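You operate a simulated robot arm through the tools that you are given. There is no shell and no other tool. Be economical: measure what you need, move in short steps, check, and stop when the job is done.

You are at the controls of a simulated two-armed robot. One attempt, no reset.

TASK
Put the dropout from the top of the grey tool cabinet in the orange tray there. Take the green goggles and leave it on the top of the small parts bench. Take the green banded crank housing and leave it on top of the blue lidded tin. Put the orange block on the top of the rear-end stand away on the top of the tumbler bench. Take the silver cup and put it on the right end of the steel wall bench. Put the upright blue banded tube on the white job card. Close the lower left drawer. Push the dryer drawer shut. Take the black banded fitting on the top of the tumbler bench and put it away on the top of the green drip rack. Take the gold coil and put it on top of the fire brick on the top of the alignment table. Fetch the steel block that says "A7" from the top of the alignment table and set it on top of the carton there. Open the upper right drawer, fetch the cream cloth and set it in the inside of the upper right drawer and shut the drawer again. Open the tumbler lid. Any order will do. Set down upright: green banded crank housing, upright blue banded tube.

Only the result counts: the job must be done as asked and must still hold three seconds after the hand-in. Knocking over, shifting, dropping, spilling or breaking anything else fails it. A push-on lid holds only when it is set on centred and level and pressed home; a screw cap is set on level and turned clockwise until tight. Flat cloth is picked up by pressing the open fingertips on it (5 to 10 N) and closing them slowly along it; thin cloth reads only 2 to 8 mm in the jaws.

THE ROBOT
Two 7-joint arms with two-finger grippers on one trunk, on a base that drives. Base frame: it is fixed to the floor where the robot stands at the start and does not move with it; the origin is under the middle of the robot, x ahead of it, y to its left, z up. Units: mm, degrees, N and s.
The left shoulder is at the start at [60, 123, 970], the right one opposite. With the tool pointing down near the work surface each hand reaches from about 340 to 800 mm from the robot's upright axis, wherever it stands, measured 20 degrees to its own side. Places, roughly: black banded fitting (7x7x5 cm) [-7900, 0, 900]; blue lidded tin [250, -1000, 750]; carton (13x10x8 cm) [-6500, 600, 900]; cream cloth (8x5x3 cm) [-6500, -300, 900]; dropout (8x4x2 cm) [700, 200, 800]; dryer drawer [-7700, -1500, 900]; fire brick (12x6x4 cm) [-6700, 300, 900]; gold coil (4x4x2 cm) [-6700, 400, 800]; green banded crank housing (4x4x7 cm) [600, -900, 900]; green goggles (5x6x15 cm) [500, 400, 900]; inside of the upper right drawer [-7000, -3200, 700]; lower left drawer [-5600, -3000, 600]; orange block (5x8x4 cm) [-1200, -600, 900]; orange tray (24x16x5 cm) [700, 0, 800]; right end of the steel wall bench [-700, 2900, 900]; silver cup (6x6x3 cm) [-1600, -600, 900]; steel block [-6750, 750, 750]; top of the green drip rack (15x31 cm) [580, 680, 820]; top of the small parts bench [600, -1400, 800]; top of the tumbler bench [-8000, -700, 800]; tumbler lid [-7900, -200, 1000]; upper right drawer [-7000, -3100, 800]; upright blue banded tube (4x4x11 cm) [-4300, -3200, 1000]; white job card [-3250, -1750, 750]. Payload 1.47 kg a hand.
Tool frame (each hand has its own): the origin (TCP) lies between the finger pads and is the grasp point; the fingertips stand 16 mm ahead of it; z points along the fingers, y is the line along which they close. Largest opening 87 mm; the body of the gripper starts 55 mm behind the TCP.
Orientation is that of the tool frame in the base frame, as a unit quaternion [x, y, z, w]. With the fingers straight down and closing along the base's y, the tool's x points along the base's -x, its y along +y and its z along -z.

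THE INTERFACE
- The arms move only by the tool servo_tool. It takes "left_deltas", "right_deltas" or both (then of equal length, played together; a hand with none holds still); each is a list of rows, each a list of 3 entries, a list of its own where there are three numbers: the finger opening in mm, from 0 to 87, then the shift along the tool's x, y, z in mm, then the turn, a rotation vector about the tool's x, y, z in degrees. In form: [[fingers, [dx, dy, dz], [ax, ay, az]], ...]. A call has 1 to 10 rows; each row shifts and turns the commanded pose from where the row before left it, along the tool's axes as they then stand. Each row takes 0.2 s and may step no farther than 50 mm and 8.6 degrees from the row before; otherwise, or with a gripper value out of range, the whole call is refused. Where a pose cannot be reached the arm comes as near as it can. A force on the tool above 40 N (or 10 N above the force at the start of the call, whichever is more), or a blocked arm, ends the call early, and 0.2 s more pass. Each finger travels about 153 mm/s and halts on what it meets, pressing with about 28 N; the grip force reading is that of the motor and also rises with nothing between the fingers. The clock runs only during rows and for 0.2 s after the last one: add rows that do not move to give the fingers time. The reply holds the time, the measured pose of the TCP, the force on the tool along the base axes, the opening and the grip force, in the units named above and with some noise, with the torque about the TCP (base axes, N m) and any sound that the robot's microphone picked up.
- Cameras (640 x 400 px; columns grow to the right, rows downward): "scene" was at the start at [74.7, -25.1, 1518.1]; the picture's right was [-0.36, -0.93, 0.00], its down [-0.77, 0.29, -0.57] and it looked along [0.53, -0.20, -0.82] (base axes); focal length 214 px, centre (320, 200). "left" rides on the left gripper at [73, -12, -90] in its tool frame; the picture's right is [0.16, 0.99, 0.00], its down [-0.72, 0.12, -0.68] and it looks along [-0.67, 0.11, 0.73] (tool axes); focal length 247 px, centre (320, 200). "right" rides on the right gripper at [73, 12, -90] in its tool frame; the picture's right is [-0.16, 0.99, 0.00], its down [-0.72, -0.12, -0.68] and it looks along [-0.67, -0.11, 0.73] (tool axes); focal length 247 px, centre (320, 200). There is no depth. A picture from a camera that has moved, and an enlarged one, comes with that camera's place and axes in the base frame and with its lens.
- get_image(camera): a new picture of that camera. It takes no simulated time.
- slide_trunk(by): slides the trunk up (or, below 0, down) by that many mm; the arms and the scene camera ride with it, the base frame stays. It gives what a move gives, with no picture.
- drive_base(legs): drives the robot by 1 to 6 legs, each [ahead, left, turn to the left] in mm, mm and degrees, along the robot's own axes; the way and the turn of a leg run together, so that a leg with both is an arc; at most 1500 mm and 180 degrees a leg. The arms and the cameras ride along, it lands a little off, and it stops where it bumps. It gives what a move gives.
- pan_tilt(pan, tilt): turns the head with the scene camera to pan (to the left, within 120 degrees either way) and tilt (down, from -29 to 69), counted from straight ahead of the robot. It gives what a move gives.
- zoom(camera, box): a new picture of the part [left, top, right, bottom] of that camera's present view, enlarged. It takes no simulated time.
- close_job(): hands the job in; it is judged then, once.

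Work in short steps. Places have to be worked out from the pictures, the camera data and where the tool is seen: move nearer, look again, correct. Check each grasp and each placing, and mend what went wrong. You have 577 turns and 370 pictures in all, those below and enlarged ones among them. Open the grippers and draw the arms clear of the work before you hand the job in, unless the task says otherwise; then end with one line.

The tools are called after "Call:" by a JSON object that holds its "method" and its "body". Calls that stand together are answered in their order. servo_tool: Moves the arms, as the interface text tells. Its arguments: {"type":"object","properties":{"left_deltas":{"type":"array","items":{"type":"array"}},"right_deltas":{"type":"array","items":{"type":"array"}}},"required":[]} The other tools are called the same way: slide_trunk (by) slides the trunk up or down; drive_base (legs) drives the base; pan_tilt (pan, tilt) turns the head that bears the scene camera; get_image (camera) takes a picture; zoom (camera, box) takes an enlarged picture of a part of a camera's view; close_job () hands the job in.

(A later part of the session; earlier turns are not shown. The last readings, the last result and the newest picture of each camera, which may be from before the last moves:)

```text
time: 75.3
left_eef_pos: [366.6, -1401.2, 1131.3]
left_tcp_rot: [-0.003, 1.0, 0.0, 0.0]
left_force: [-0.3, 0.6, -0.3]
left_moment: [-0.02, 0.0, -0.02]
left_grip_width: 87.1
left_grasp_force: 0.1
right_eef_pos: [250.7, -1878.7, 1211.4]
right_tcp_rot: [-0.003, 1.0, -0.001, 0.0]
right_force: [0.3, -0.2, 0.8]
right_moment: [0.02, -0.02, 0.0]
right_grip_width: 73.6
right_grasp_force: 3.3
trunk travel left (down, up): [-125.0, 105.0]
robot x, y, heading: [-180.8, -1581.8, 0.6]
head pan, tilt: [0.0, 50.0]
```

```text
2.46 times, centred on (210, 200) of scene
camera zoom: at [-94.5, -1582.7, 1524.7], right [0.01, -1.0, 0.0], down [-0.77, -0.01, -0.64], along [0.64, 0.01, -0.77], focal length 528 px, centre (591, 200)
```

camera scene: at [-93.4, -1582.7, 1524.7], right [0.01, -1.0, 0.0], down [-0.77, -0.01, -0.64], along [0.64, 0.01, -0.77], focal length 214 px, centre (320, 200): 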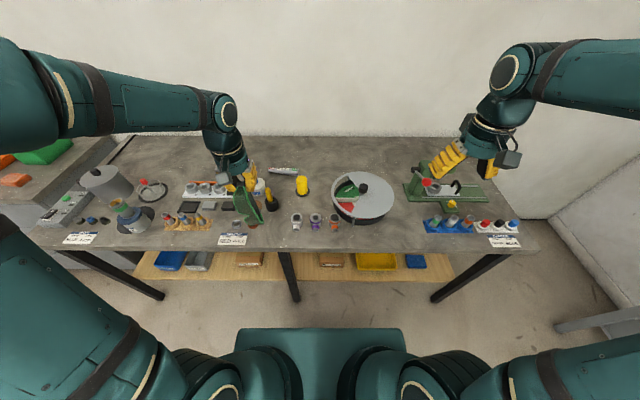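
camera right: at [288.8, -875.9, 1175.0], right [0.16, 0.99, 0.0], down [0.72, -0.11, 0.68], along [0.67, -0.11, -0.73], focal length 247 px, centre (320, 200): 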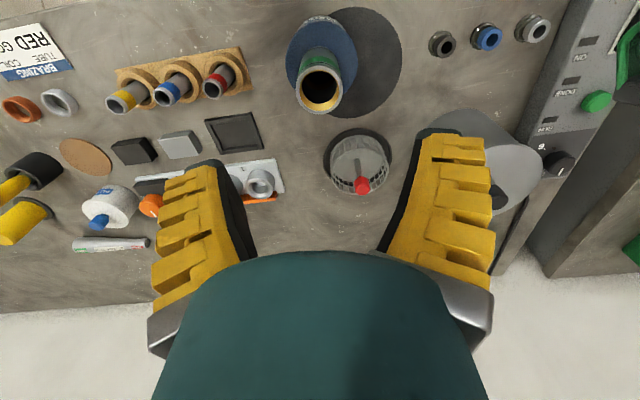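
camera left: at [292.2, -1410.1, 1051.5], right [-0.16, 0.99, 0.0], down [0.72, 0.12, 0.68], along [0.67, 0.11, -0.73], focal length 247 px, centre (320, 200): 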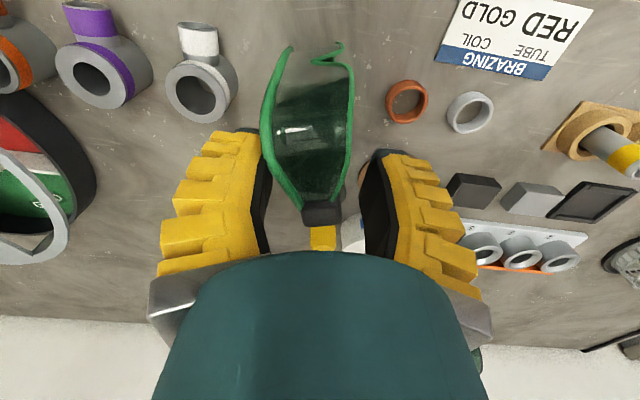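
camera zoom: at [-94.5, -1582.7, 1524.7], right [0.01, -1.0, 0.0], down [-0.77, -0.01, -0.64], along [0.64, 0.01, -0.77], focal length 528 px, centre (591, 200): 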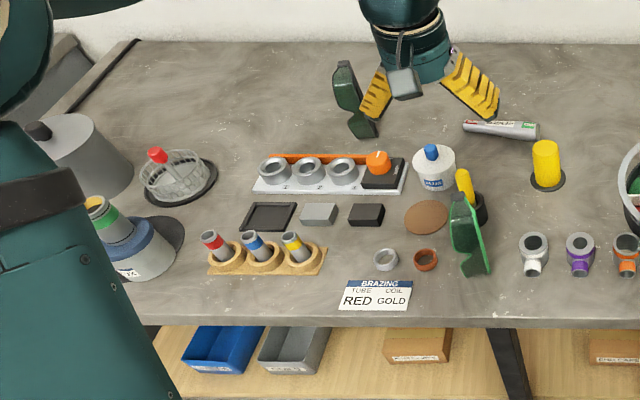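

Both items hold. Next is the rear-end stand. I look behind on both sides before turning.

Call:
{"method": "pan_tilt", "body": {"pan": -120, "tilt": 25}}

Call:
{"method": "get_image", "body": {"camera": "scene"}}

Call:
{"method": "pan_tilt", "body": {"pan": 120, "tilt": 25}}

Call:
{"method": "get_image", "body": {"camera": "scene"}}

```text
time: 77.3
left_eef_pos: [366.6, -1402.1, 1130.4]
left_tcp_rot: [-0.002, 1.0, 0.0, 0.001]
left_force: [0.2, 0.4, 0.2]
left_moment: [0.02, -0.02, -0.04]
left_grip_width: 86.8
left_grasp_force: 0.0
right_eef_pos: [249.4, -1879.1, 1211.9]
right_tcp_rot: [-0.005, 1.0, -0.001, 0.0]
right_force: [0.8, -0.6, 0.2]
right_moment: [-0.03, 0.01, 0.01]
right_grip_width: 73.4
right_grasp_force: 2.0
trunk travel left (down, up): [-125.0, 105.0]
robot x, y, heading: [-176.5, -1584.2, 0.8]
head pan, tilt: [-120.0, 25.0]
```

```text
308 pictures are left
camera scene: at [-217.2, -1663.7, 1562.2], right [-0.87, 0.49, 0.0], down [0.21, 0.37, -0.91], along [-0.45, -0.79, -0.42], focal length 214 px, centre (320, 200)
```

scene: 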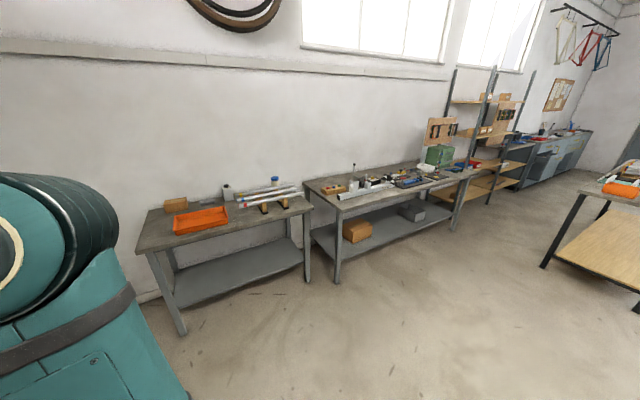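

```text
time: 80.7
left_eef_pos: [365.8, -1403.0, 1130.1]
left_tcp_rot: [-0.003, 1.0, 0.0, 0.0]
left_force: [-0.1, 0.1, 0.9]
left_moment: [-0.01, -0.03, -0.01]
left_grip_width: 87.0
left_grasp_force: 0.0
right_eef_pos: [250.3, -1880.9, 1211.5]
right_tcp_rot: [-0.005, 1.0, 0.0, 0.0]
right_force: [0.0, -0.1, -0.4]
right_moment: [-0.01, 0.02, -0.01]
right_grip_width: 73.2
right_grasp_force: 2.1
trunk travel left (down, up): [-125.0, 105.0]
robot x, y, heading: [-178.4, -1585.2, 0.7]
head pan, tilt: [120.0, 25.0]
```

```text
307 pictures are left
camera scene: at [-218.7, -1504.1, 1562.3], right [0.86, 0.51, 0.0], down [0.21, -0.36, -0.91], along [-0.46, 0.78, -0.42], focal length 214 px, centre (320, 200)
```

scene: 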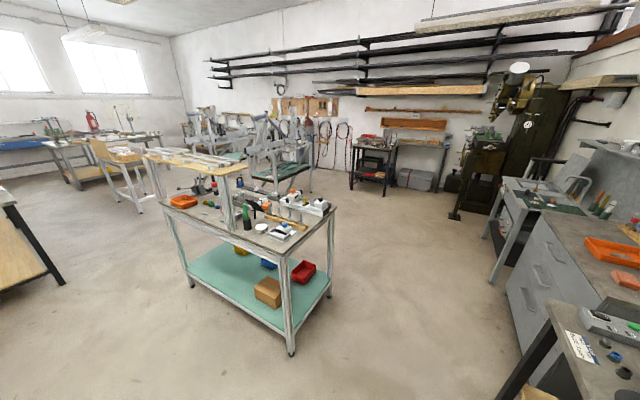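

Call:
{"method": "zoom", "body": {"camera": "scene", "box": [120, 130, 360, 280]}}

```text
2.67 times, centred on (240, 205) of scene
camera zoom: at [-218.7, -1504.1, 1562.3], right [0.86, 0.51, 0.0], down [0.21, -0.36, -0.91], along [-0.46, 0.78, -0.42], focal length 572 px, centre (533, 187)
```

zoom: 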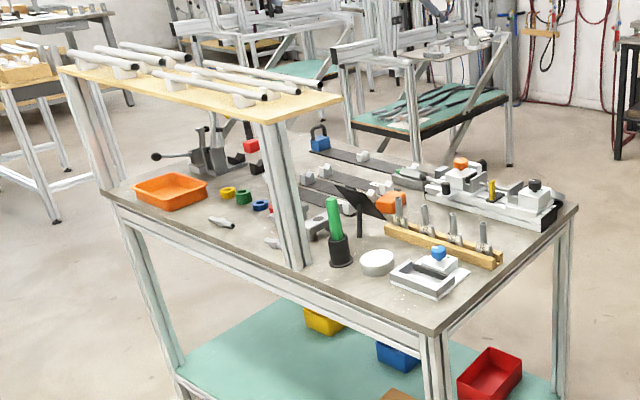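

I back off, turn left 90° to face the stand and slide left to be in front of it.

Call:
{"method": "drive_base", "body": {"legs": [[-260, 0, 0], [0, 0, 89.3], [0, 900, 0]]}}

Call:
{"method": "pan_tilt", "body": {"pan": 0, "tilt": 35}}

Call:
{"method": "get_image", "body": {"camera": "scene"}}

```text
time: 94.3
left_eef_pos: [-1546.9, -1071.6, 1130.7]
left_tcp_rot: [0.719, -0.695, 0.001, 0.0]
left_force: [0.4, -0.3, 0.7]
left_moment: [0.02, -0.01, 0.01]
left_grip_width: 87.0
left_grasp_force: 0.0
right_eef_pos: [-1065.8, -1172.5, 1211.6]
right_tcp_rot: [0.721, -0.693, 0.0, 0.0]
right_force: [0.3, -0.1, -0.5]
right_moment: [-0.01, 0.0, 0.0]
right_grip_width: 73.6
right_grasp_force: 2.3
trunk travel left (down, up): [-125.0, 105.0]
robot x, y, heading: [-1347.0, -1609.9, 92.5]
head pan, tilt: [120.0, 25.0]
```

```text
time: 96.3
left_eef_pos: [-1547.1, -1070.7, 1130.9]
left_tcp_rot: [0.719, -0.695, 0.0, 0.0]
left_force: [-0.7, 0.1, 1.3]
left_moment: [-0.03, 0.01, -0.02]
left_grip_width: 87.1
left_grasp_force: 0.1
right_eef_pos: [-1065.4, -1172.8, 1211.0]
right_tcp_rot: [0.721, -0.693, 0.0, -0.001]
right_force: [-0.1, -0.4, 0.3]
right_moment: [0.0, 0.0, -0.01]
right_grip_width: 73.1
right_grasp_force: 2.7
trunk travel left (down, up): [-125.0, 105.0]
robot x, y, heading: [-1346.8, -1610.5, 92.3]
head pan, tilt: [0.0, 35.0]
```

```text
305 pictures are left
camera scene: at [-1353.9, -1512.7, 1546.5], right [1.0, 0.04, 0.0], down [0.02, -0.57, -0.82], along [-0.03, 0.82, -0.57], focal length 214 px, centre (320, 200)
```

scene: 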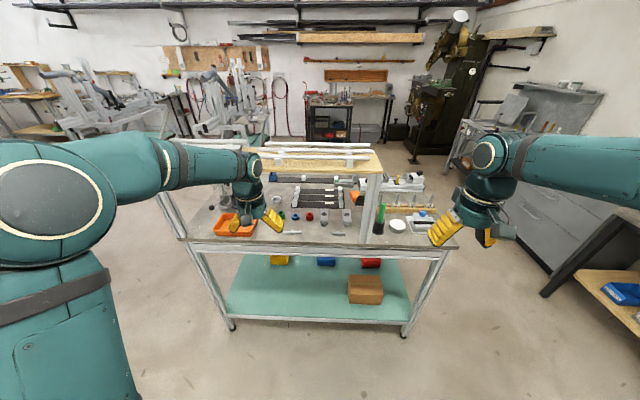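

Call:
{"method": "zoom", "body": {"camera": "scene", "box": [180, 130, 470, 270]}}

```text
2.21 times, centred on (325, 200) of scene
camera zoom: at [-1353.9, -1512.7, 1546.5], right [1.0, 0.04, 0.0], down [0.02, -0.57, -0.82], along [-0.03, 0.82, -0.57], focal length 473 px, centre (309, 200)
```

zoom: 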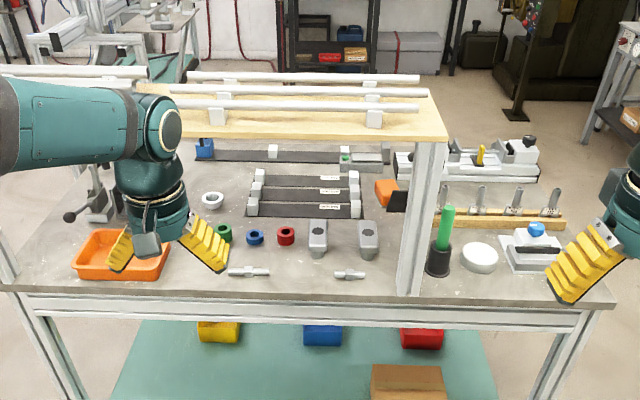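

The silver cup (≈ −1633, −551) and orange block (≈ −1195, −488) lie behind the raised platform, so I go round to the stand's north side. I drive right and then ahead past the stand, and look.

Call:
{"method": "drive_base", "body": {"legs": [[0, -1180, -2.3], [1400, 0, 0], [450, 0, 0]]}}

Call:
{"method": "pan_tilt", "body": {"pan": 80, "tilt": 30}}

Call:
{"method": "get_image", "body": {"camera": "scene"}}

```text
time: 115.8
left_eef_pos: [-356.9, 818.1, 1130.4]
left_tcp_rot: [0.708, -0.706, 0.0, -0.001]
left_force: [0.0, -0.4, -0.2]
left_moment: [0.04, 0.02, -0.03]
left_grip_width: 87.1
left_grasp_force: 0.0
right_eef_pos: [120.9, 701.5, 1211.5]
right_tcp_rot: [0.71, -0.704, -0.001, 0.0]
right_force: [-0.2, 0.0, -0.2]
right_moment: [0.0, 0.03, 0.01]
right_grip_width: 73.6
right_grasp_force: 2.2
trunk travel left (down, up): [-125.0, 105.0]
robot x, y, heading: [-176.9, 271.7, 90.4]
head pan, tilt: [0.0, 35.0]
```

```text
time: 117.3
left_eef_pos: [-356.7, 819.0, 1131.2]
left_tcp_rot: [0.708, -0.706, 0.0, 0.0]
left_force: [0.2, -0.7, 0.6]
left_moment: [0.0, -0.03, 0.01]
left_grip_width: 87.0
left_grasp_force: 0.1
right_eef_pos: [121.1, 700.5, 1211.3]
right_tcp_rot: [0.71, -0.705, 0.0, 0.0]
right_force: [-0.1, 0.5, 0.4]
right_moment: [0.02, 0.06, 0.02]
right_grip_width: 73.5
right_grasp_force: 2.8
trunk travel left (down, up): [-125.0, 105.0]
robot x, y, heading: [-177.0, 272.4, 90.4]
head pan, tilt: [80.0, 30.0]
```

```text
303 pictures are left
camera scene: at [-267.7, 297.8, 1554.3], right [0.17, 0.99, 0.0], down [0.49, -0.08, -0.87], along [-0.85, 0.14, -0.5], focal length 214 px, centre (320, 200)
```

scene: 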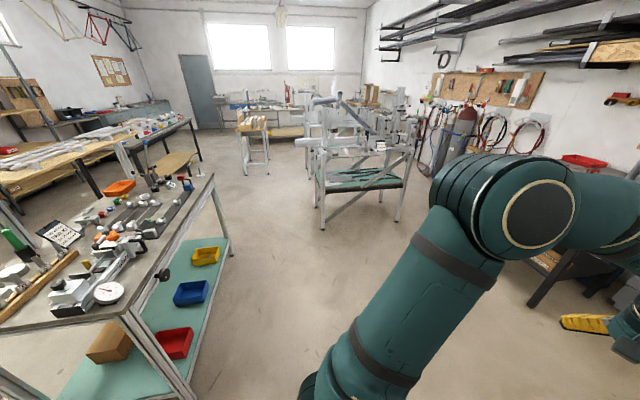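

Open floor to the north of the stand. I turn to face south and slide to x≈−1410.

Call:
{"method": "drive_base", "body": {"legs": [[0, 0, 90], [0, 0, 89.6], [0, -1230, 0]]}}

Call:
{"method": "pan_tilt", "body": {"pan": 0, "tilt": 48}}

Call:
{"method": "get_image", "body": {"camera": "scene"}}

```text
time: 136.1
left_eef_pos: [-1253.0, -268.1, 1131.2]
left_tcp_rot: [0.715, 0.699, 0.0, 0.0]
left_force: [-0.1, -0.3, 0.9]
left_moment: [-0.04, 0.0, -0.02]
left_grip_width: 86.9
left_grasp_force: 0.1
right_eef_pos: [-1727.3, -138.3, 1211.7]
right_tcp_rot: [0.713, 0.701, 0.0, 0.0]
right_force: [-0.2, 0.7, 0.3]
right_moment: [0.0, -0.03, 0.01]
right_grip_width: 73.5
right_grasp_force: 2.4
trunk travel left (down, up): [-125.0, 105.0]
robot x, y, heading: [-1422.2, 282.6, -91.3]
head pan, tilt: [80.0, 30.0]
```

```text
time: 137.7
left_eef_pos: [-1253.6, -268.2, 1130.2]
left_tcp_rot: [0.715, 0.699, 0.0, 0.0]
left_force: [-0.6, 0.8, 0.4]
left_moment: [-0.01, 0.01, 0.02]
left_grip_width: 86.8
left_grasp_force: 0.1
right_eef_pos: [-1727.5, -138.7, 1212.0]
right_tcp_rot: [0.714, 0.701, 0.001, 0.0]
right_force: [-1.3, -0.2, 0.1]
right_moment: [0.0, -0.03, 0.05]
right_grip_width: 73.3
right_grasp_force: 2.3
trunk travel left (down, up): [-125.0, 105.0]
robot x, y, heading: [-1419.9, 283.8, -91.2]
head pan, tilt: [0.0, 48.0]
```

```text
302 pictures are left
camera scene: at [-1425.0, 194.6, 1527.5], right [-1.0, 0.02, 0.0], down [0.01, 0.74, -0.67], along [-0.01, -0.67, -0.74], focal length 214 px, centre (320, 200)
```

scene: 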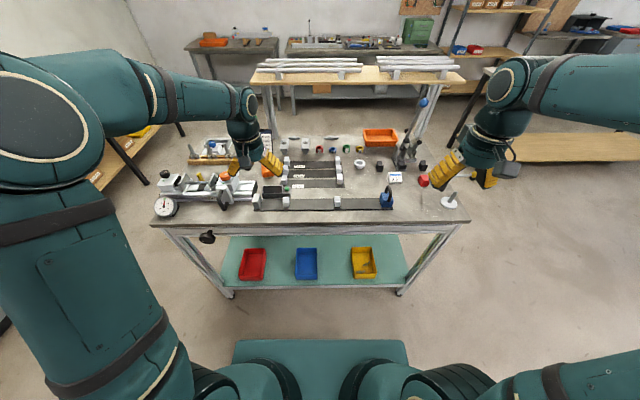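

Clear view. I drive 180 mm ahead and zoom in.

Call:
{"method": "drive_base", "body": {"legs": [[180, 0, 1.2]]}}

Call:
{"method": "zoom", "body": {"camera": "scene", "box": [190, 130, 480, 260]}}

Call:
{"method": "get_image", "body": {"camera": "left"}}

Call:
{"method": "get_image", "body": {"camera": "right"}}

```text
time: 139.2
left_eef_pos: [-1244.4, -447.7, 1131.3]
left_tcp_rot: [0.708, 0.707, 0.0, 0.0]
left_force: [0.4, -1.4, 0.6]
left_moment: [0.01, 0.02, 0.01]
left_grip_width: 87.0
left_grasp_force: 0.0
right_eef_pos: [-1721.6, -328.4, 1210.4]
right_tcp_rot: [0.707, 0.707, 0.0, 0.0]
right_force: [-0.3, -0.2, -0.4]
right_moment: [0.04, 0.03, 0.02]
right_grip_width: 73.4
right_grasp_force: 2.1
trunk travel left (down, up): [-125.0, 105.0]
robot x, y, heading: [-1422.4, 101.7, -89.8]
head pan, tilt: [0.0, 48.0]
```

```text
2.21 times, centred on (335, 195) of scene
camera zoom: at [-1424.8, 10.6, 1527.4], right [-1.0, 0.0, 0.0], down [0.0, 0.74, -0.67], along [0.0, -0.67, -0.74], focal length 473 px, centre (287, 211)
```

zoom: 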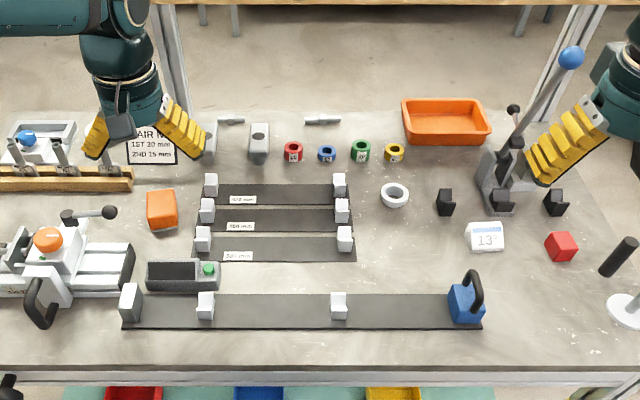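

```text
300 pictures are left
camera left: at [-1256.2, -375.1, 1220.9], right [0.99, 0.15, 0.0], down [0.11, -0.72, 0.68], along [0.1, -0.67, -0.73], focal length 247 px, centre (320, 200)
```

left: 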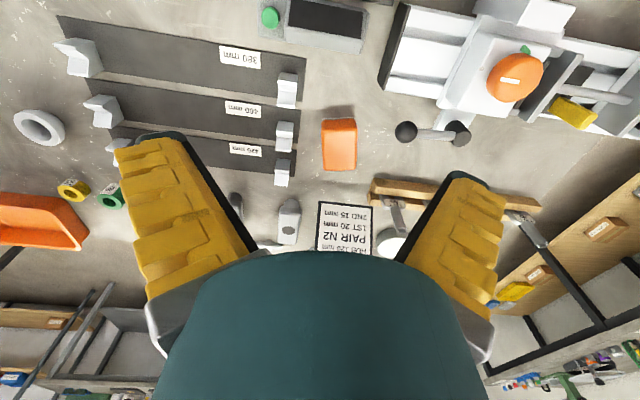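

```text
299 pictures are left
camera right: at [-1708.7, -255.4, 1300.9], right [0.99, -0.16, 0.0], down [-0.11, -0.72, 0.68], along [-0.11, -0.67, -0.73], focal length 247 px, centre (320, 200)
```

right: 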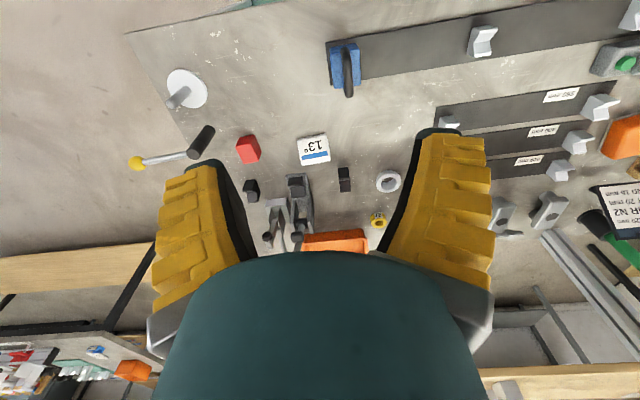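

Block is near (−1193, −577) and cup near (−1634, −619). I move the left hand over the block with the fingers at 70 mm and the right hand nearer to the cup, staying high.

Call:
{"method": "servo_tool", "body": {"left_deltas": [[70, [-32, 13, 20], [0, 0, 0]], [70, [-32, 13, 20], [0, 0, 0]], [70, [-32, 13, 20], [0, 0, 0]], [70, [-32, 12, 20], [0, 0, 0]], [70, [0, 0, 20], [0, 0, 0]]], "right_deltas": [[70, [-40, 15, 24], [0, 0, 0]], [70, [-40, 15, 24], [0, 0, 0]], [70, [-40, 15, 24], [0, 0, 0]], [70, [-40, 15, 24], [0, 0, 0]], [70, [-40, 15, 24], [0, 0, 0]]]}}

Call:
{"method": "get_image", "body": {"camera": "left"}}

Call:
{"method": "get_image", "body": {"camera": "right"}}

```text
time: 140.4
left_eef_pos: [-1194.1, -575.5, 1031.6]
left_tcp_rot: [0.709, 0.706, 0.0, 0.0]
left_force: [-0.9, -0.2, 0.5]
left_moment: [0.03, 0.03, 0.01]
left_grip_width: 73.2
left_grasp_force: 2.3
right_eef_pos: [-1646.4, -528.2, 1089.9]
right_tcp_rot: [0.707, 0.708, 0.0, 0.0]
right_force: [0.6, -0.4, 0.0]
right_moment: [0.03, 0.0, 0.03]
right_grip_width: 73.7
right_grasp_force: 2.6
trunk travel left (down, up): [-125.0, 105.0]
robot x, y, heading: [-1422.2, 100.2, -89.9]
head pan, tilt: [0.0, 48.0]
```

```text
298 pictures are left
camera left: at [-1205.5, -503.2, 1122.0], right [0.99, 0.15, 0.0], down [0.11, -0.72, 0.68], along [0.1, -0.67, -0.73], focal length 247 px, centre (320, 200)
```

left: 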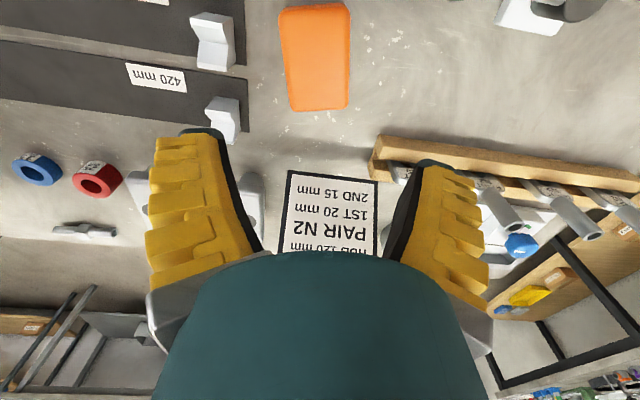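

```text
297 pictures are left
camera right: at [-1633.1, -455.7, 1180.4], right [0.99, -0.16, 0.0], down [-0.11, -0.72, 0.68], along [-0.11, -0.67, -0.73], focal length 247 px, centre (320, 200)
```

right: 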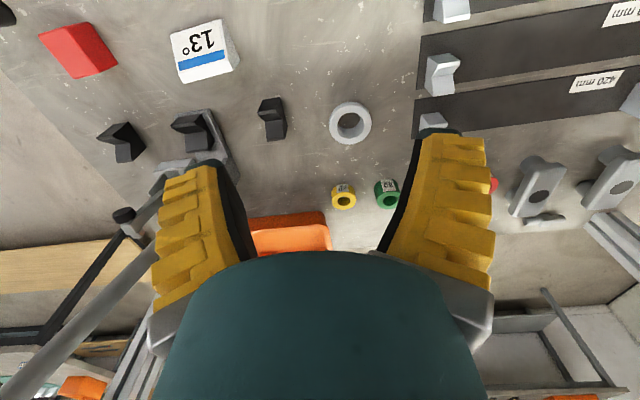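

Using all views: block top z≈907, centred (−1200, −557), turned 12°; cup top z≈898 at (−1620, −595); table ≈ 867. I align the left hand and descend to z 930, checking.

Call:
{"method": "servo_tool", "body": {"left_deltas": [[70, [18.5, -6.5, 20], [0, 0, 0]], [70, [0, 0, 30], [0, 0, -6]], [70, [0, 0, 30], [0, 0, -6]], [70, [0, 0, 20], [0, 0, 0]], [70, [0, 0, 0], [0, 0, 0]]]}}

Call:
{"method": "get_image", "body": {"camera": "left"}}

```text
time: 141.6
left_eef_pos: [-1198.9, -557.5, 929.1]
left_tcp_rot: [0.631, 0.776, 0.0, 0.001]
left_force: [0.2, -0.3, -0.4]
left_moment: [-0.02, -0.04, -0.03]
left_grip_width: 73.5
left_grasp_force: 2.2
right_eef_pos: [-1646.1, -526.6, 1091.3]
right_tcp_rot: [0.706, 0.708, 0.0, 0.0]
right_force: [0.3, -0.2, -0.5]
right_moment: [0.05, -0.03, 0.03]
right_grip_width: 73.5
right_grasp_force: 2.6
trunk travel left (down, up): [-125.0, 105.0]
robot x, y, heading: [-1421.1, 99.3, -90.2]
head pan, tilt: [0.0, 48.0]
```

```text
296 pictures are left
camera left: at [-1226.5, -488.3, 1019.9], right [0.93, 0.36, 0.0], down [0.26, -0.68, 0.68], along [0.24, -0.64, -0.73], focal length 247 px, centre (320, 200)
```

left: 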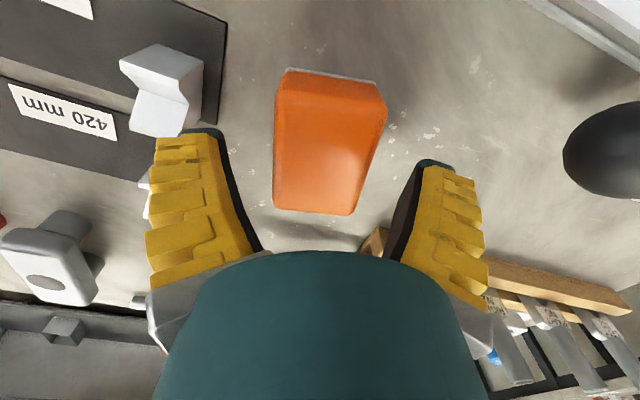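

Aligned with a clear gap to the white V-block. I descend to z≈890 and close.

Call:
{"method": "servo_tool", "body": {"left_deltas": [[70, [0, 0, 20], [0, 0, 0]], [70, [0, 0, 19], [0, 0, 0]], [70, [0, 0, 0], [0, 0, 0]], [50, [0, 0, 0], [0, 0, 0]], [35, [0, 0, 0], [0, 0, 0]], [15, [0, 0, 0], [0, 0, 0]], [15, [0, 0, 0], [0, 0, 0]]]}}

Call:
{"method": "get_image", "body": {"camera": "left"}}

```text
time: 143.2
left_eef_pos: [-1200.5, -556.8, 895.1]
left_tcp_rot: [0.63, 0.776, -0.002, 0.002]
left_force: [9.3, -2.8, 28.7]
left_moment: [0.07, -0.3, 0.0]
left_grip_width: 50.2
left_grasp_force: 28.4
right_eef_pos: [-1645.3, -525.3, 1093.3]
right_tcp_rot: [0.706, 0.708, -0.002, 0.0]
right_force: [-0.3, 0.4, -0.7]
right_moment: [0.02, 0.01, 0.02]
right_grip_width: 73.5
right_grasp_force: 2.5
trunk travel left (down, up): [-125.0, 105.0]
robot x, y, heading: [-1424.5, 100.3, -89.9]
head pan, tilt: [0.0, 48.0]
```

```text
295 pictures are left
camera left: at [-1226.1, -487.5, 984.3], right [0.93, 0.36, 0.0], down [0.26, -0.68, 0.68], along [0.24, -0.64, -0.73], focal length 247 px, centre (320, 200)
```

left: 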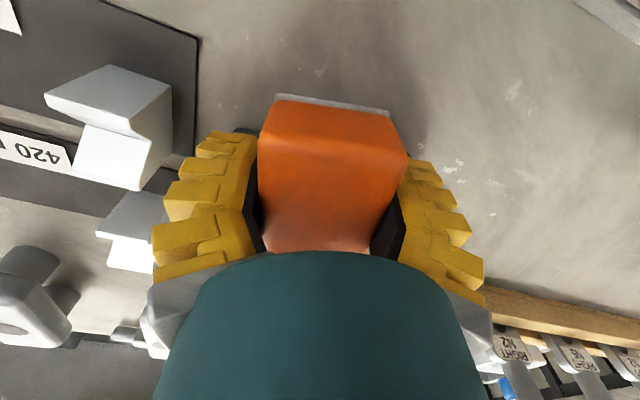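

Gripped at 50 mm. I lift it 130 mm.

Call:
{"method": "servo_tool", "body": {"left_deltas": [[10, [0, 0, -15], [0, 0, 0]], [10, [0, 0, -35], [0, 0, 0]], [10, [0, 0, -40], [0, 0, 0]], [10, [0, 0, -45], [0, 0, 0]], [10, [0, 0, 0], [0, 0, 0]]]}}

Call:
{"method": "get_image", "body": {"camera": "left"}}

```text
time: 144.4
left_eef_pos: [-1200.2, -557.3, 1027.7]
left_tcp_rot: [0.631, 0.776, 0.001, -0.001]
left_force: [0.0, 0.3, -1.0]
left_moment: [0.03, 0.05, 0.0]
left_grip_width: 50.0
left_grasp_force: 28.1
right_eef_pos: [-1646.4, -527.0, 1091.8]
right_tcp_rot: [0.707, 0.708, 0.0, 0.0]
right_force: [0.6, -0.7, 0.0]
right_moment: [-0.03, 0.04, -0.01]
right_grip_width: 73.7
right_grasp_force: 2.5
trunk travel left (down, up): [-125.0, 105.0]
robot x, y, heading: [-1421.6, 103.7, -90.0]
head pan, tilt: [0.0, 48.0]
```

```text
294 pictures are left
camera left: at [-1227.0, -487.7, 1118.2], right [0.93, 0.36, 0.0], down [0.26, -0.69, 0.68], along [0.24, -0.63, -0.73], focal length 247 px, centre (320, 200)
```

left: 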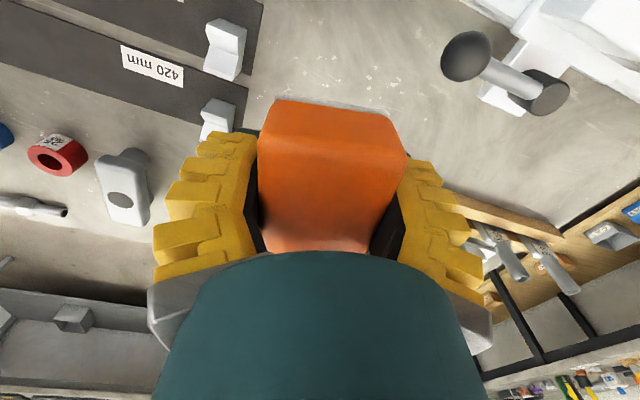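

Block held. Now the cup: I move the right hand over (−1621, −590) and partway down.

Call:
{"method": "servo_tool", "body": {"right_deltas": [[85, [-32, 12.5, 20], [0, 0, 0]], [85, [-31, 12.5, 30], [0, 0, 0]], [85, [0, 0, 40], [0, 0, 0]], [85, [0, 0, 30], [0, 0, 0]], [85, [0, 0, 0], [0, 0, 0]]]}}

Call:
{"method": "get_image", "body": {"camera": "right"}}

```text
time: 145.6
left_eef_pos: [-1200.3, -556.2, 1028.9]
left_tcp_rot: [0.631, 0.776, 0.0, 0.0]
left_force: [0.7, -0.8, -1.4]
left_moment: [0.01, 0.0, 0.04]
left_grip_width: 50.4
left_grasp_force: 28.3
right_eef_pos: [-1621.1, -587.7, 971.8]
right_tcp_rot: [0.707, 0.707, 0.001, 0.0]
right_force: [-0.1, -0.5, 0.5]
right_moment: [0.03, -0.01, 0.03]
right_grip_width: 85.6
right_grasp_force: 0.0
trunk travel left (down, up): [-125.0, 105.0]
robot x, y, heading: [-1423.1, 100.3, -89.7]
head pan, tilt: [0.0, 48.0]
```

```text
293 pictures are left
camera right: at [-1608.1, -514.7, 1060.8], right [0.99, -0.16, 0.0], down [-0.11, -0.72, 0.68], along [-0.11, -0.67, -0.73], focal length 247 px, centre (320, 200)
```

right: 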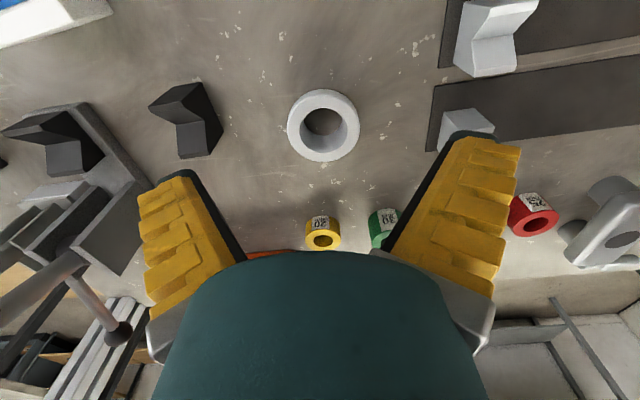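

Cup centred. I descend to z≈898 and close.

Call:
{"method": "servo_tool", "body": {"right_deltas": [[75, [0, 4, 35], [0, 0, 0]], [75, [0, 0, 30], [0, 0, 0]], [75, [0, 0, 9], [0, 0, 0]], [55, [0, 0, 0], [0, 0, 0]], [35, [0, 0, 0], [0, 0, 0]], [15, [0, 0, 0], [0, 0, 0]], [15, [0, 0, 0], [0, 0, 0]]]}}

Call:
{"method": "get_image", "body": {"camera": "right"}}

```text
time: 147.2
left_eef_pos: [-1200.4, -555.2, 1027.9]
left_tcp_rot: [0.631, 0.776, 0.0, 0.001]
left_force: [0.0, 0.2, -0.7]
left_moment: [0.01, -0.01, 0.0]
left_grip_width: 50.3
left_grasp_force: 27.9
right_eef_pos: [-1614.9, -589.7, 896.6]
right_tcp_rot: [0.706, 0.708, 0.0, 0.0]
right_force: [0.8, -1.2, 0.7]
right_moment: [0.04, 0.02, 0.0]
right_grip_width: 47.1
right_grasp_force: 27.5
trunk travel left (down, up): [-125.0, 105.0]
robot x, y, heading: [-1421.5, 97.3, -89.9]
head pan, tilt: [0.0, 48.0]
```

```text
292 pictures are left
camera right: at [-1603.8, -517.1, 987.1], right [0.99, -0.16, 0.0], down [-0.11, -0.72, 0.68], along [-0.11, -0.67, -0.73], focal length 247 px, centre (320, 200)
```

right: 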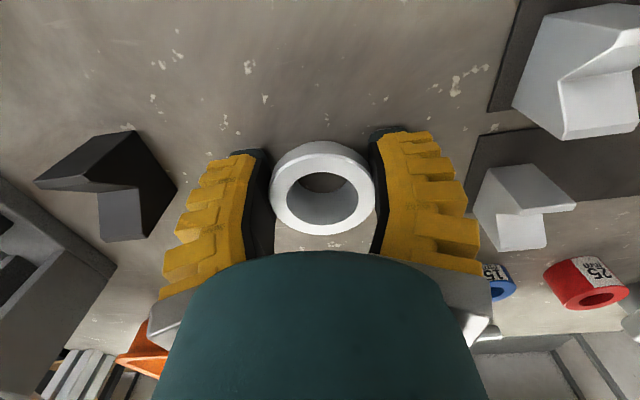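

Cup gripped at 47 mm. I lift it straight up 150 mm and look.

Call:
{"method": "servo_tool", "body": {"right_deltas": [[15, [0, 0, -15], [0, 0, 0]], [15, [0, 0, -35], [0, 0, 0]], [15, [0, 0, -45], [0, 0, 0]], [15, [0, 0, -45], [0, 0, 0]], [15, [0, 0, -45], [0, 0, 0]], [15, [0, 0, 0], [0, 0, 0]]]}}

Call:
{"method": "get_image", "body": {"camera": "right"}}

```text
time: 148.6
left_eef_pos: [-1201.5, -556.4, 1028.4]
left_tcp_rot: [0.631, 0.776, 0.0, 0.0]
left_force: [-0.2, 0.5, -0.7]
left_moment: [0.01, -0.02, 0.0]
left_grip_width: 50.3
left_grasp_force: 28.5
right_eef_pos: [-1618.4, -589.7, 1081.3]
right_tcp_rot: [0.707, 0.707, 0.001, -0.001]
right_force: [-0.1, -0.2, -0.5]
right_moment: [0.03, 0.02, -0.02]
right_grip_width: 47.3
right_grasp_force: 28.1
trunk travel left (down, up): [-125.0, 105.0]
robot x, y, heading: [-1419.5, 101.1, -90.0]
head pan, tilt: [0.0, 48.0]
```

```text
291 pictures are left
camera right: at [-1605.4, -517.0, 1171.1], right [0.99, -0.16, 0.0], down [-0.11, -0.72, 0.68], along [-0.11, -0.67, -0.73], focal length 247 px, centre (320, 200)
```

right: 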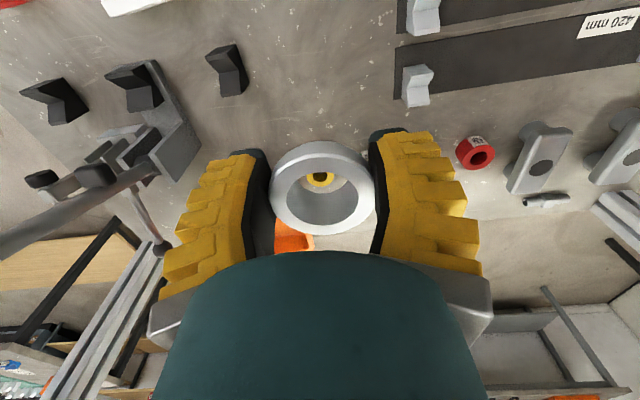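

Both held. I retract both hands, back off from the stand and turn north.

Call:
{"method": "servo_tool", "body": {"left_deltas": [[10, [30, 0, -30], [0, 0, 4]], [10, [40, 0, -30], [0, 0, 4]], [10, [40, 0, -30], [0, 0, 4]], [10, [40, 0, 0], [0, 0, 0]], [10, [40, 0, 0], [0, 0, 0]]], "right_deltas": [[15, [20, 0, -30], [0, 0, 0]], [15, [40, 0, -20], [0, 0, 0]], [15, [45, 0, 0], [0, 0, 0]], [15, [45, 0, 0], [0, 0, 0]], [15, [45, 0, 0], [0, 0, 0]]]}}

Call:
{"method": "drive_base", "body": {"legs": [[-550, 0, 0], [0, 0, 90], [0, 0, 90]]}}

Call:
{"method": "pan_tilt", "body": {"pan": 0, "tilt": 25}}

Call:
{"method": "get_image", "body": {"camera": "scene"}}

```text
time: 149.8
left_eef_pos: [-1214.2, -365.5, 1118.7]
left_tcp_rot: [0.709, 0.705, -0.001, 0.001]
left_force: [0.3, 0.8, -1.4]
left_moment: [-0.04, -0.01, 0.01]
left_grip_width: 50.4
left_grasp_force: 27.9
right_eef_pos: [-1619.0, -392.2, 1132.7]
right_tcp_rot: [0.706, 0.708, -0.001, 0.001]
right_force: [-0.8, 0.3, -0.2]
right_moment: [-0.01, -0.04, 0.0]
right_grip_width: 47.3
right_grasp_force: 28.3
trunk travel left (down, up): [-125.0, 105.0]
robot x, y, heading: [-1422.6, 97.8, -90.0]
head pan, tilt: [0.0, 48.0]
```

```text
time: 160.7
left_eef_pos: [-1643.5, 1123.8, 1117.1]
left_tcp_rot: [0.713, -0.701, 0.0, 0.0]
left_force: [-0.2, 0.4, -1.1]
left_moment: [-0.02, -0.02, -0.01]
left_grip_width: 50.4
left_grasp_force: 27.8
right_eef_pos: [-1240.7, 1159.1, 1132.5]
right_tcp_rot: [0.715, -0.699, 0.001, 0.0]
right_force: [0.0, 0.0, -0.3]
right_moment: [-0.02, 0.02, 0.0]
right_grip_width: 47.5
right_grasp_force: 28.3
trunk travel left (down, up): [-125.0, 105.0]
robot x, y, heading: [-1425.4, 659.9, 91.3]
head pan, tilt: [0.0, 48.0]
```

```text
time: 161.5
left_eef_pos: [-1643.6, 1123.1, 1117.3]
left_tcp_rot: [0.713, -0.701, -0.001, 0.001]
left_force: [0.2, 0.4, -2.0]
left_moment: [-0.02, 0.02, 0.0]
left_grip_width: 50.2
left_grasp_force: 27.7
right_eef_pos: [-1237.9, 1159.3, 1131.7]
right_tcp_rot: [0.716, -0.699, 0.0, 0.0]
right_force: [0.5, 0.9, 0.4]
right_moment: [-0.03, -0.01, 0.02]
right_grip_width: 47.5
right_grasp_force: 28.2
trunk travel left (down, up): [-125.0, 105.0]
robot x, y, heading: [-1424.1, 658.4, 91.1]
head pan, tilt: [0.0, 25.0]
```

```text
290 pictures are left
camera scene: at [-1429.3, 762.2, 1562.2], right [1.0, 0.02, 0.0], down [0.01, -0.42, -0.91], along [-0.02, 0.91, -0.42], focal length 214 px, centre (320, 200)
```

scene: 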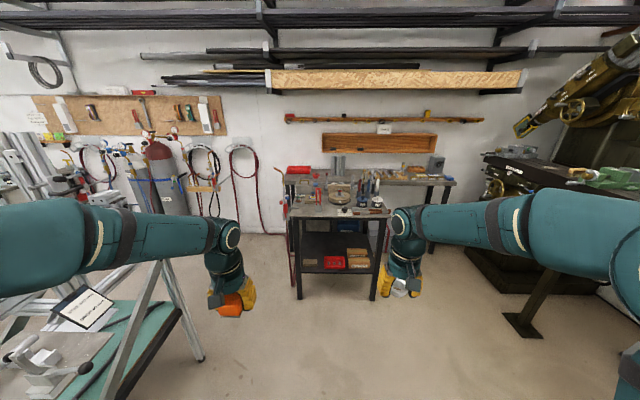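

The steel bench runs along the north wall. I slide right 720 and go ahead 850 for a closer look.

Call:
{"method": "drive_base", "body": {"legs": [[0, -720, -1.1], [850, 0, 0]]}}

Call:
{"method": "pan_tilt", "body": {"pan": 0, "tilt": 35}}

Call:
{"method": "get_image", "body": {"camera": "scene"}}

```text
time: 172.4
left_eef_pos: [-925.4, 1988.8, 1116.9]
left_tcp_rot: [0.709, -0.705, 0.0, 0.0]
left_force: [-0.7, -0.6, -1.8]
left_moment: [0.05, 0.01, 0.02]
left_grip_width: 50.6
left_grasp_force: 28.4
right_eef_pos: [-522.1, 2021.2, 1130.8]
right_tcp_rot: [0.711, -0.704, 0.0, 0.0]
right_force: [-0.3, 0.5, 0.2]
right_moment: [-0.01, -0.03, 0.0]
right_grip_width: 46.9
right_grasp_force: 28.3
trunk travel left (down, up): [-125.0, 105.0]
robot x, y, heading: [-710.4, 1523.3, 90.8]
head pan, tilt: [0.0, 25.0]
```

```text
time: 173.1
left_eef_pos: [-924.8, 1989.8, 1117.7]
left_tcp_rot: [0.709, -0.705, -0.001, 0.0]
left_force: [-0.1, -0.8, -1.1]
left_moment: [-0.01, -0.04, 0.02]
left_grip_width: 50.5
left_grasp_force: 28.4
right_eef_pos: [-521.9, 2021.5, 1131.5]
right_tcp_rot: [0.71, -0.704, 0.0, 0.0]
right_force: [-0.8, 0.2, 0.6]
right_moment: [0.01, -0.05, -0.06]
right_grip_width: 47.3
right_grasp_force: 28.4
trunk travel left (down, up): [-125.0, 105.0]
robot x, y, heading: [-711.6, 1526.3, 90.8]
head pan, tilt: [0.0, 35.0]
```

```text
289 pictures are left
camera scene: at [-716.3, 1622.3, 1546.5], right [1.0, 0.01, 0.0], down [0.01, -0.57, -0.82], along [-0.01, 0.82, -0.57], focal length 214 px, centre (320, 200)
```

scene: 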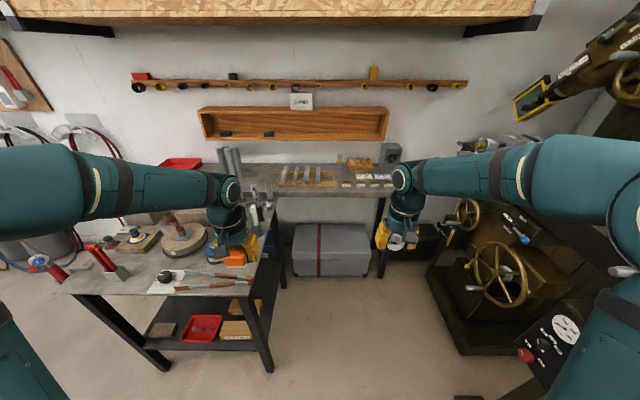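

Call:
{"method": "zoom", "body": {"camera": "scene", "box": [200, 130, 440, 280]}}

```text
2.67 times, centred on (320, 205) of scene
camera zoom: at [-716.3, 1622.3, 1546.5], right [1.0, 0.01, 0.0], down [0.01, -0.57, -0.82], along [-0.01, 0.82, -0.57], focal length 572 px, centre (320, 187)
```

zoom: 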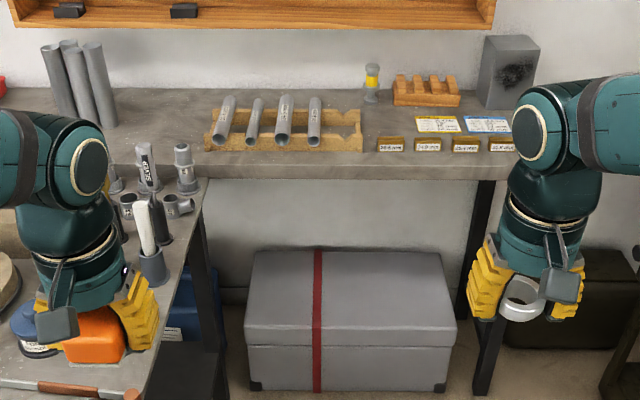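

I shift right 190 mm to line up with the bench's right end and see what the arm was hiding.

Call:
{"method": "drive_base", "body": {"legs": [[0, -190, -0.8], [250, 0, 0]]}}

Call:
{"method": "get_image", "body": {"camera": "scene"}}

Call:
{"method": "get_image", "body": {"camera": "right"}}

```text
time: 176.8
left_eef_pos: [-729.8, 2242.2, 1116.4]
left_tcp_rot: [-0.704, 0.71, 0.0, 0.0]
left_force: [0.6, 0.1, -2.1]
left_moment: [-0.01, -0.02, -0.01]
left_grip_width: 50.9
left_grasp_force: 28.2
right_eef_pos: [-325.5, 2267.0, 1132.0]
right_tcp_rot: [-0.706, 0.708, -0.001, -0.001]
right_force: [-0.1, -0.2, -0.5]
right_moment: [-0.02, 0.03, 0.03]
right_grip_width: 46.9
right_grasp_force: 28.1
trunk travel left (down, up): [-125.0, 105.0]
robot x, y, heading: [-524.2, 1772.8, 89.9]
head pan, tilt: [0.0, 35.0]
```

```text
287 pictures are left
camera scene: at [-526.1, 1871.7, 1546.4], right [1.0, 0.0, 0.0], down [0.0, -0.57, -0.82], along [0.0, 0.82, -0.57], focal length 214 px, centre (320, 200)
```

scene: 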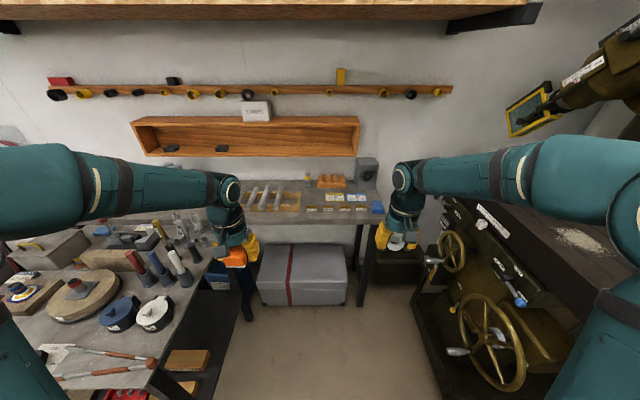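

```text
286 pictures are left
camera right: at [-337.0, 2194.4, 1221.1], right [-0.99, 0.16, 0.0], down [0.12, 0.72, 0.68], along [0.11, 0.67, -0.73], focal length 247 px, centre (320, 200)
```

right: 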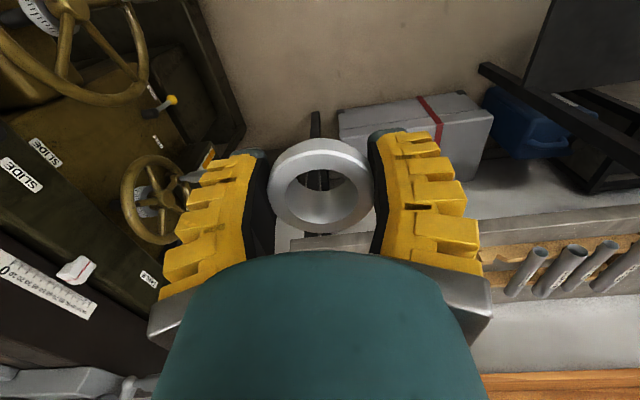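

Call:
{"method": "zoom", "body": {"camera": "scene", "box": [230, 140, 410, 250]}}

```text
3.56 times, centred on (320, 195) of scene
camera zoom: at [-526.1, 1871.7, 1546.4], right [1.0, 0.0, 0.0], down [0.0, -0.57, -0.82], along [0.0, 0.82, -0.57], focal length 763 px, centre (320, 218)
```

zoom: 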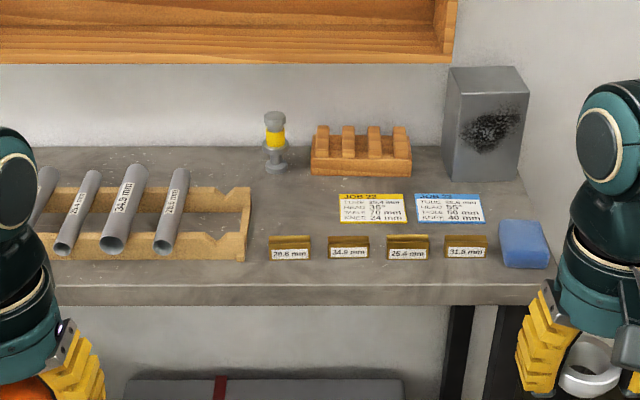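

I need to know the base footprint to fit between the front table and the machine. I tilt the head down, and lift the trunk a little for parallax.

Call:
{"method": "pan_tilt", "body": {"pan": 0, "tilt": 69}}

Call:
{"method": "get_image", "body": {"camera": "scene"}}

Call:
{"method": "slide_trunk", "body": {"by": 100}}

Call:
{"method": "get_image", "body": {"camera": "scene"}}

```text
time: 177.8
left_eef_pos: [-729.9, 2240.8, 1116.9]
left_tcp_rot: [-0.704, 0.71, 0.0, 0.0]
left_force: [0.3, 0.0, -1.7]
left_moment: [-0.03, 0.0, 0.0]
left_grip_width: 50.3
left_grasp_force: 27.9
right_eef_pos: [-326.2, 2267.1, 1132.3]
right_tcp_rot: [-0.706, 0.708, 0.0, 0.001]
right_force: [1.0, -0.3, -0.7]
right_moment: [0.0, 0.04, 0.01]
right_grip_width: 46.4
right_grasp_force: 27.7
trunk travel left (down, up): [-125.0, 105.0]
robot x, y, heading: [-524.8, 1771.3, 89.8]
head pan, tilt: [0.0, 68.8]
```

```text
284 pictures are left
camera scene: at [-526.2, 1838.6, 1502.8], right [1.0, 0.0, 0.0], down [0.0, -0.93, -0.36], along [0.0, 0.36, -0.93], focal length 214 px, centre (320, 200)
```

scene: 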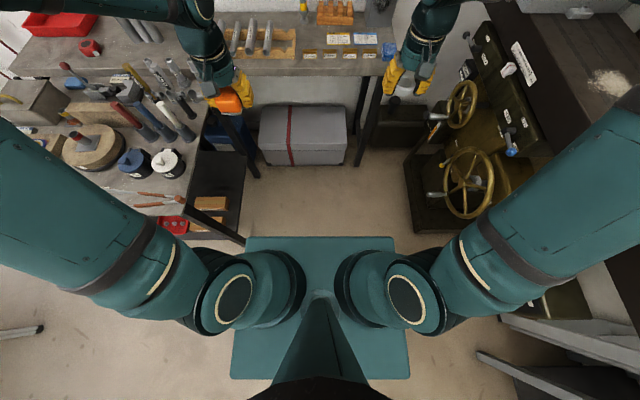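

```text
time: 179.1
left_eef_pos: [-729.3, 2241.8, 1217.6]
left_tcp_rot: [-0.704, 0.71, 0.0, 0.001]
left_force: [0.0, -0.2, -1.0]
left_moment: [0.0, -0.01, -0.01]
left_grip_width: 50.4
left_grasp_force: 28.4
right_eef_pos: [-325.7, 2267.3, 1232.3]
right_tcp_rot: [-0.706, 0.708, 0.0, 0.0]
right_force: [-0.8, -0.7, -0.3]
right_moment: [0.05, 0.0, 0.0]
right_grip_width: 46.4
right_grasp_force: 28.0
trunk travel left (down, up): [-225.0, 5.0]
robot x, y, heading: [-524.3, 1773.9, 89.9]
head pan, tilt: [0.0, 68.8]
```

```text
283 pictures are left
camera scene: at [-526.2, 1838.6, 1602.6], right [1.0, 0.0, 0.0], down [0.0, -0.93, -0.36], along [0.0, 0.36, -0.93], focal length 214 px, centre (320, 200)
```

scene: 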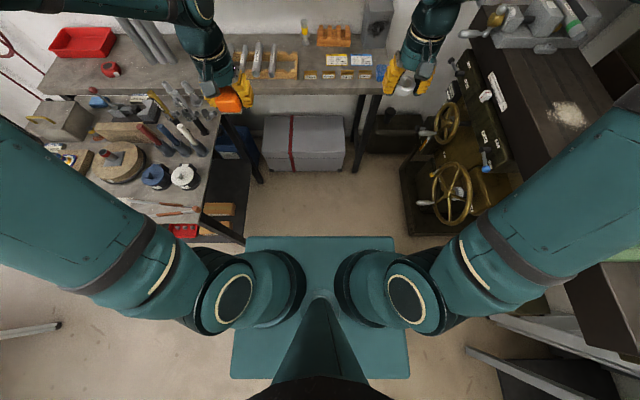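

The visible plate rides on the trunk, so it isn't the footprint; the floor corridor here is about x −1000…+110. I stretch the right arm forward to bring its elbow in before creeping ahead.

Call:
{"method": "servo_tool", "body": {"right_deltas": [[15, [-40, 18, 5], [0, 0, 0]], [15, [-40, 18, 5], [0, 0, 0]], [15, [-40, 18, 5], [0, 0, 0]], [15, [-40, 18, 5], [0, 0, 0]], [15, [-40, 18, 5], [0, 0, 0]], [15, [-40, 18, 5], [0, 0, 0]]]}}

Call:
{"method": "pan_tilt", "body": {"pan": -10, "tilt": 40}}

Call:
{"method": "get_image", "body": {"camera": "scene"}}

```text
time: 180.5
left_eef_pos: [-732.2, 2245.1, 1215.4]
left_tcp_rot: [-0.704, 0.71, -0.002, -0.002]
left_force: [-0.1, 0.8, -1.4]
left_moment: [-0.08, -0.01, 0.02]
left_grip_width: 50.5
left_grasp_force: 28.4
right_eef_pos: [-433.6, 2510.1, 1199.8]
right_tcp_rot: [-0.707, 0.708, -0.002, -0.001]
right_force: [1.1, 1.3, 1.4]
right_moment: [-0.01, 0.02, 0.0]
right_grip_width: 46.8
right_grasp_force: 28.3
trunk travel left (down, up): [-225.0, 5.0]
robot x, y, heading: [-522.8, 1774.6, 89.7]
head pan, tilt: [0.0, 68.8]
```

```text
time: 181.5
left_eef_pos: [-729.7, 2241.8, 1217.2]
left_tcp_rot: [-0.704, 0.71, 0.0, 0.0]
left_force: [0.3, 1.0, -0.6]
left_moment: [0.01, -0.02, 0.01]
left_grip_width: 50.6
left_grasp_force: 27.8
right_eef_pos: [-432.2, 2507.0, 1200.4]
right_tcp_rot: [-0.707, 0.707, -0.002, -0.001]
right_force: [0.3, 0.8, -0.8]
right_moment: [-0.01, -0.02, -0.02]
right_grip_width: 46.5
right_grasp_force: 28.7
trunk travel left (down, up): [-225.0, 5.0]
robot x, y, heading: [-524.1, 1773.7, 89.8]
head pan, tilt: [-10.0, 40.0]
```

```text
282 pictures are left
camera scene: at [-511.5, 1866.8, 1638.8], right [0.98, -0.18, 0.0], down [-0.11, -0.63, -0.77], along [0.14, 0.75, -0.64], focal length 214 px, centre (320, 200)
```

scene: 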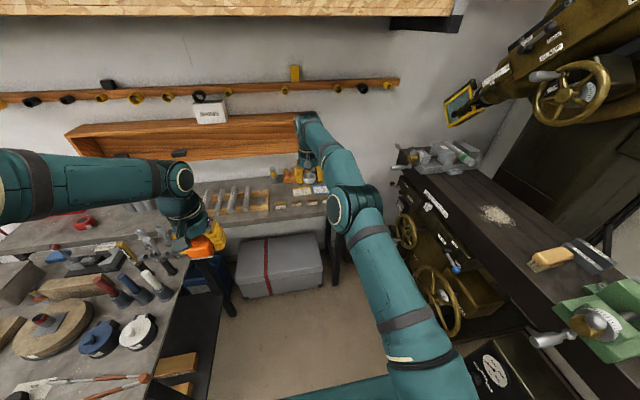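

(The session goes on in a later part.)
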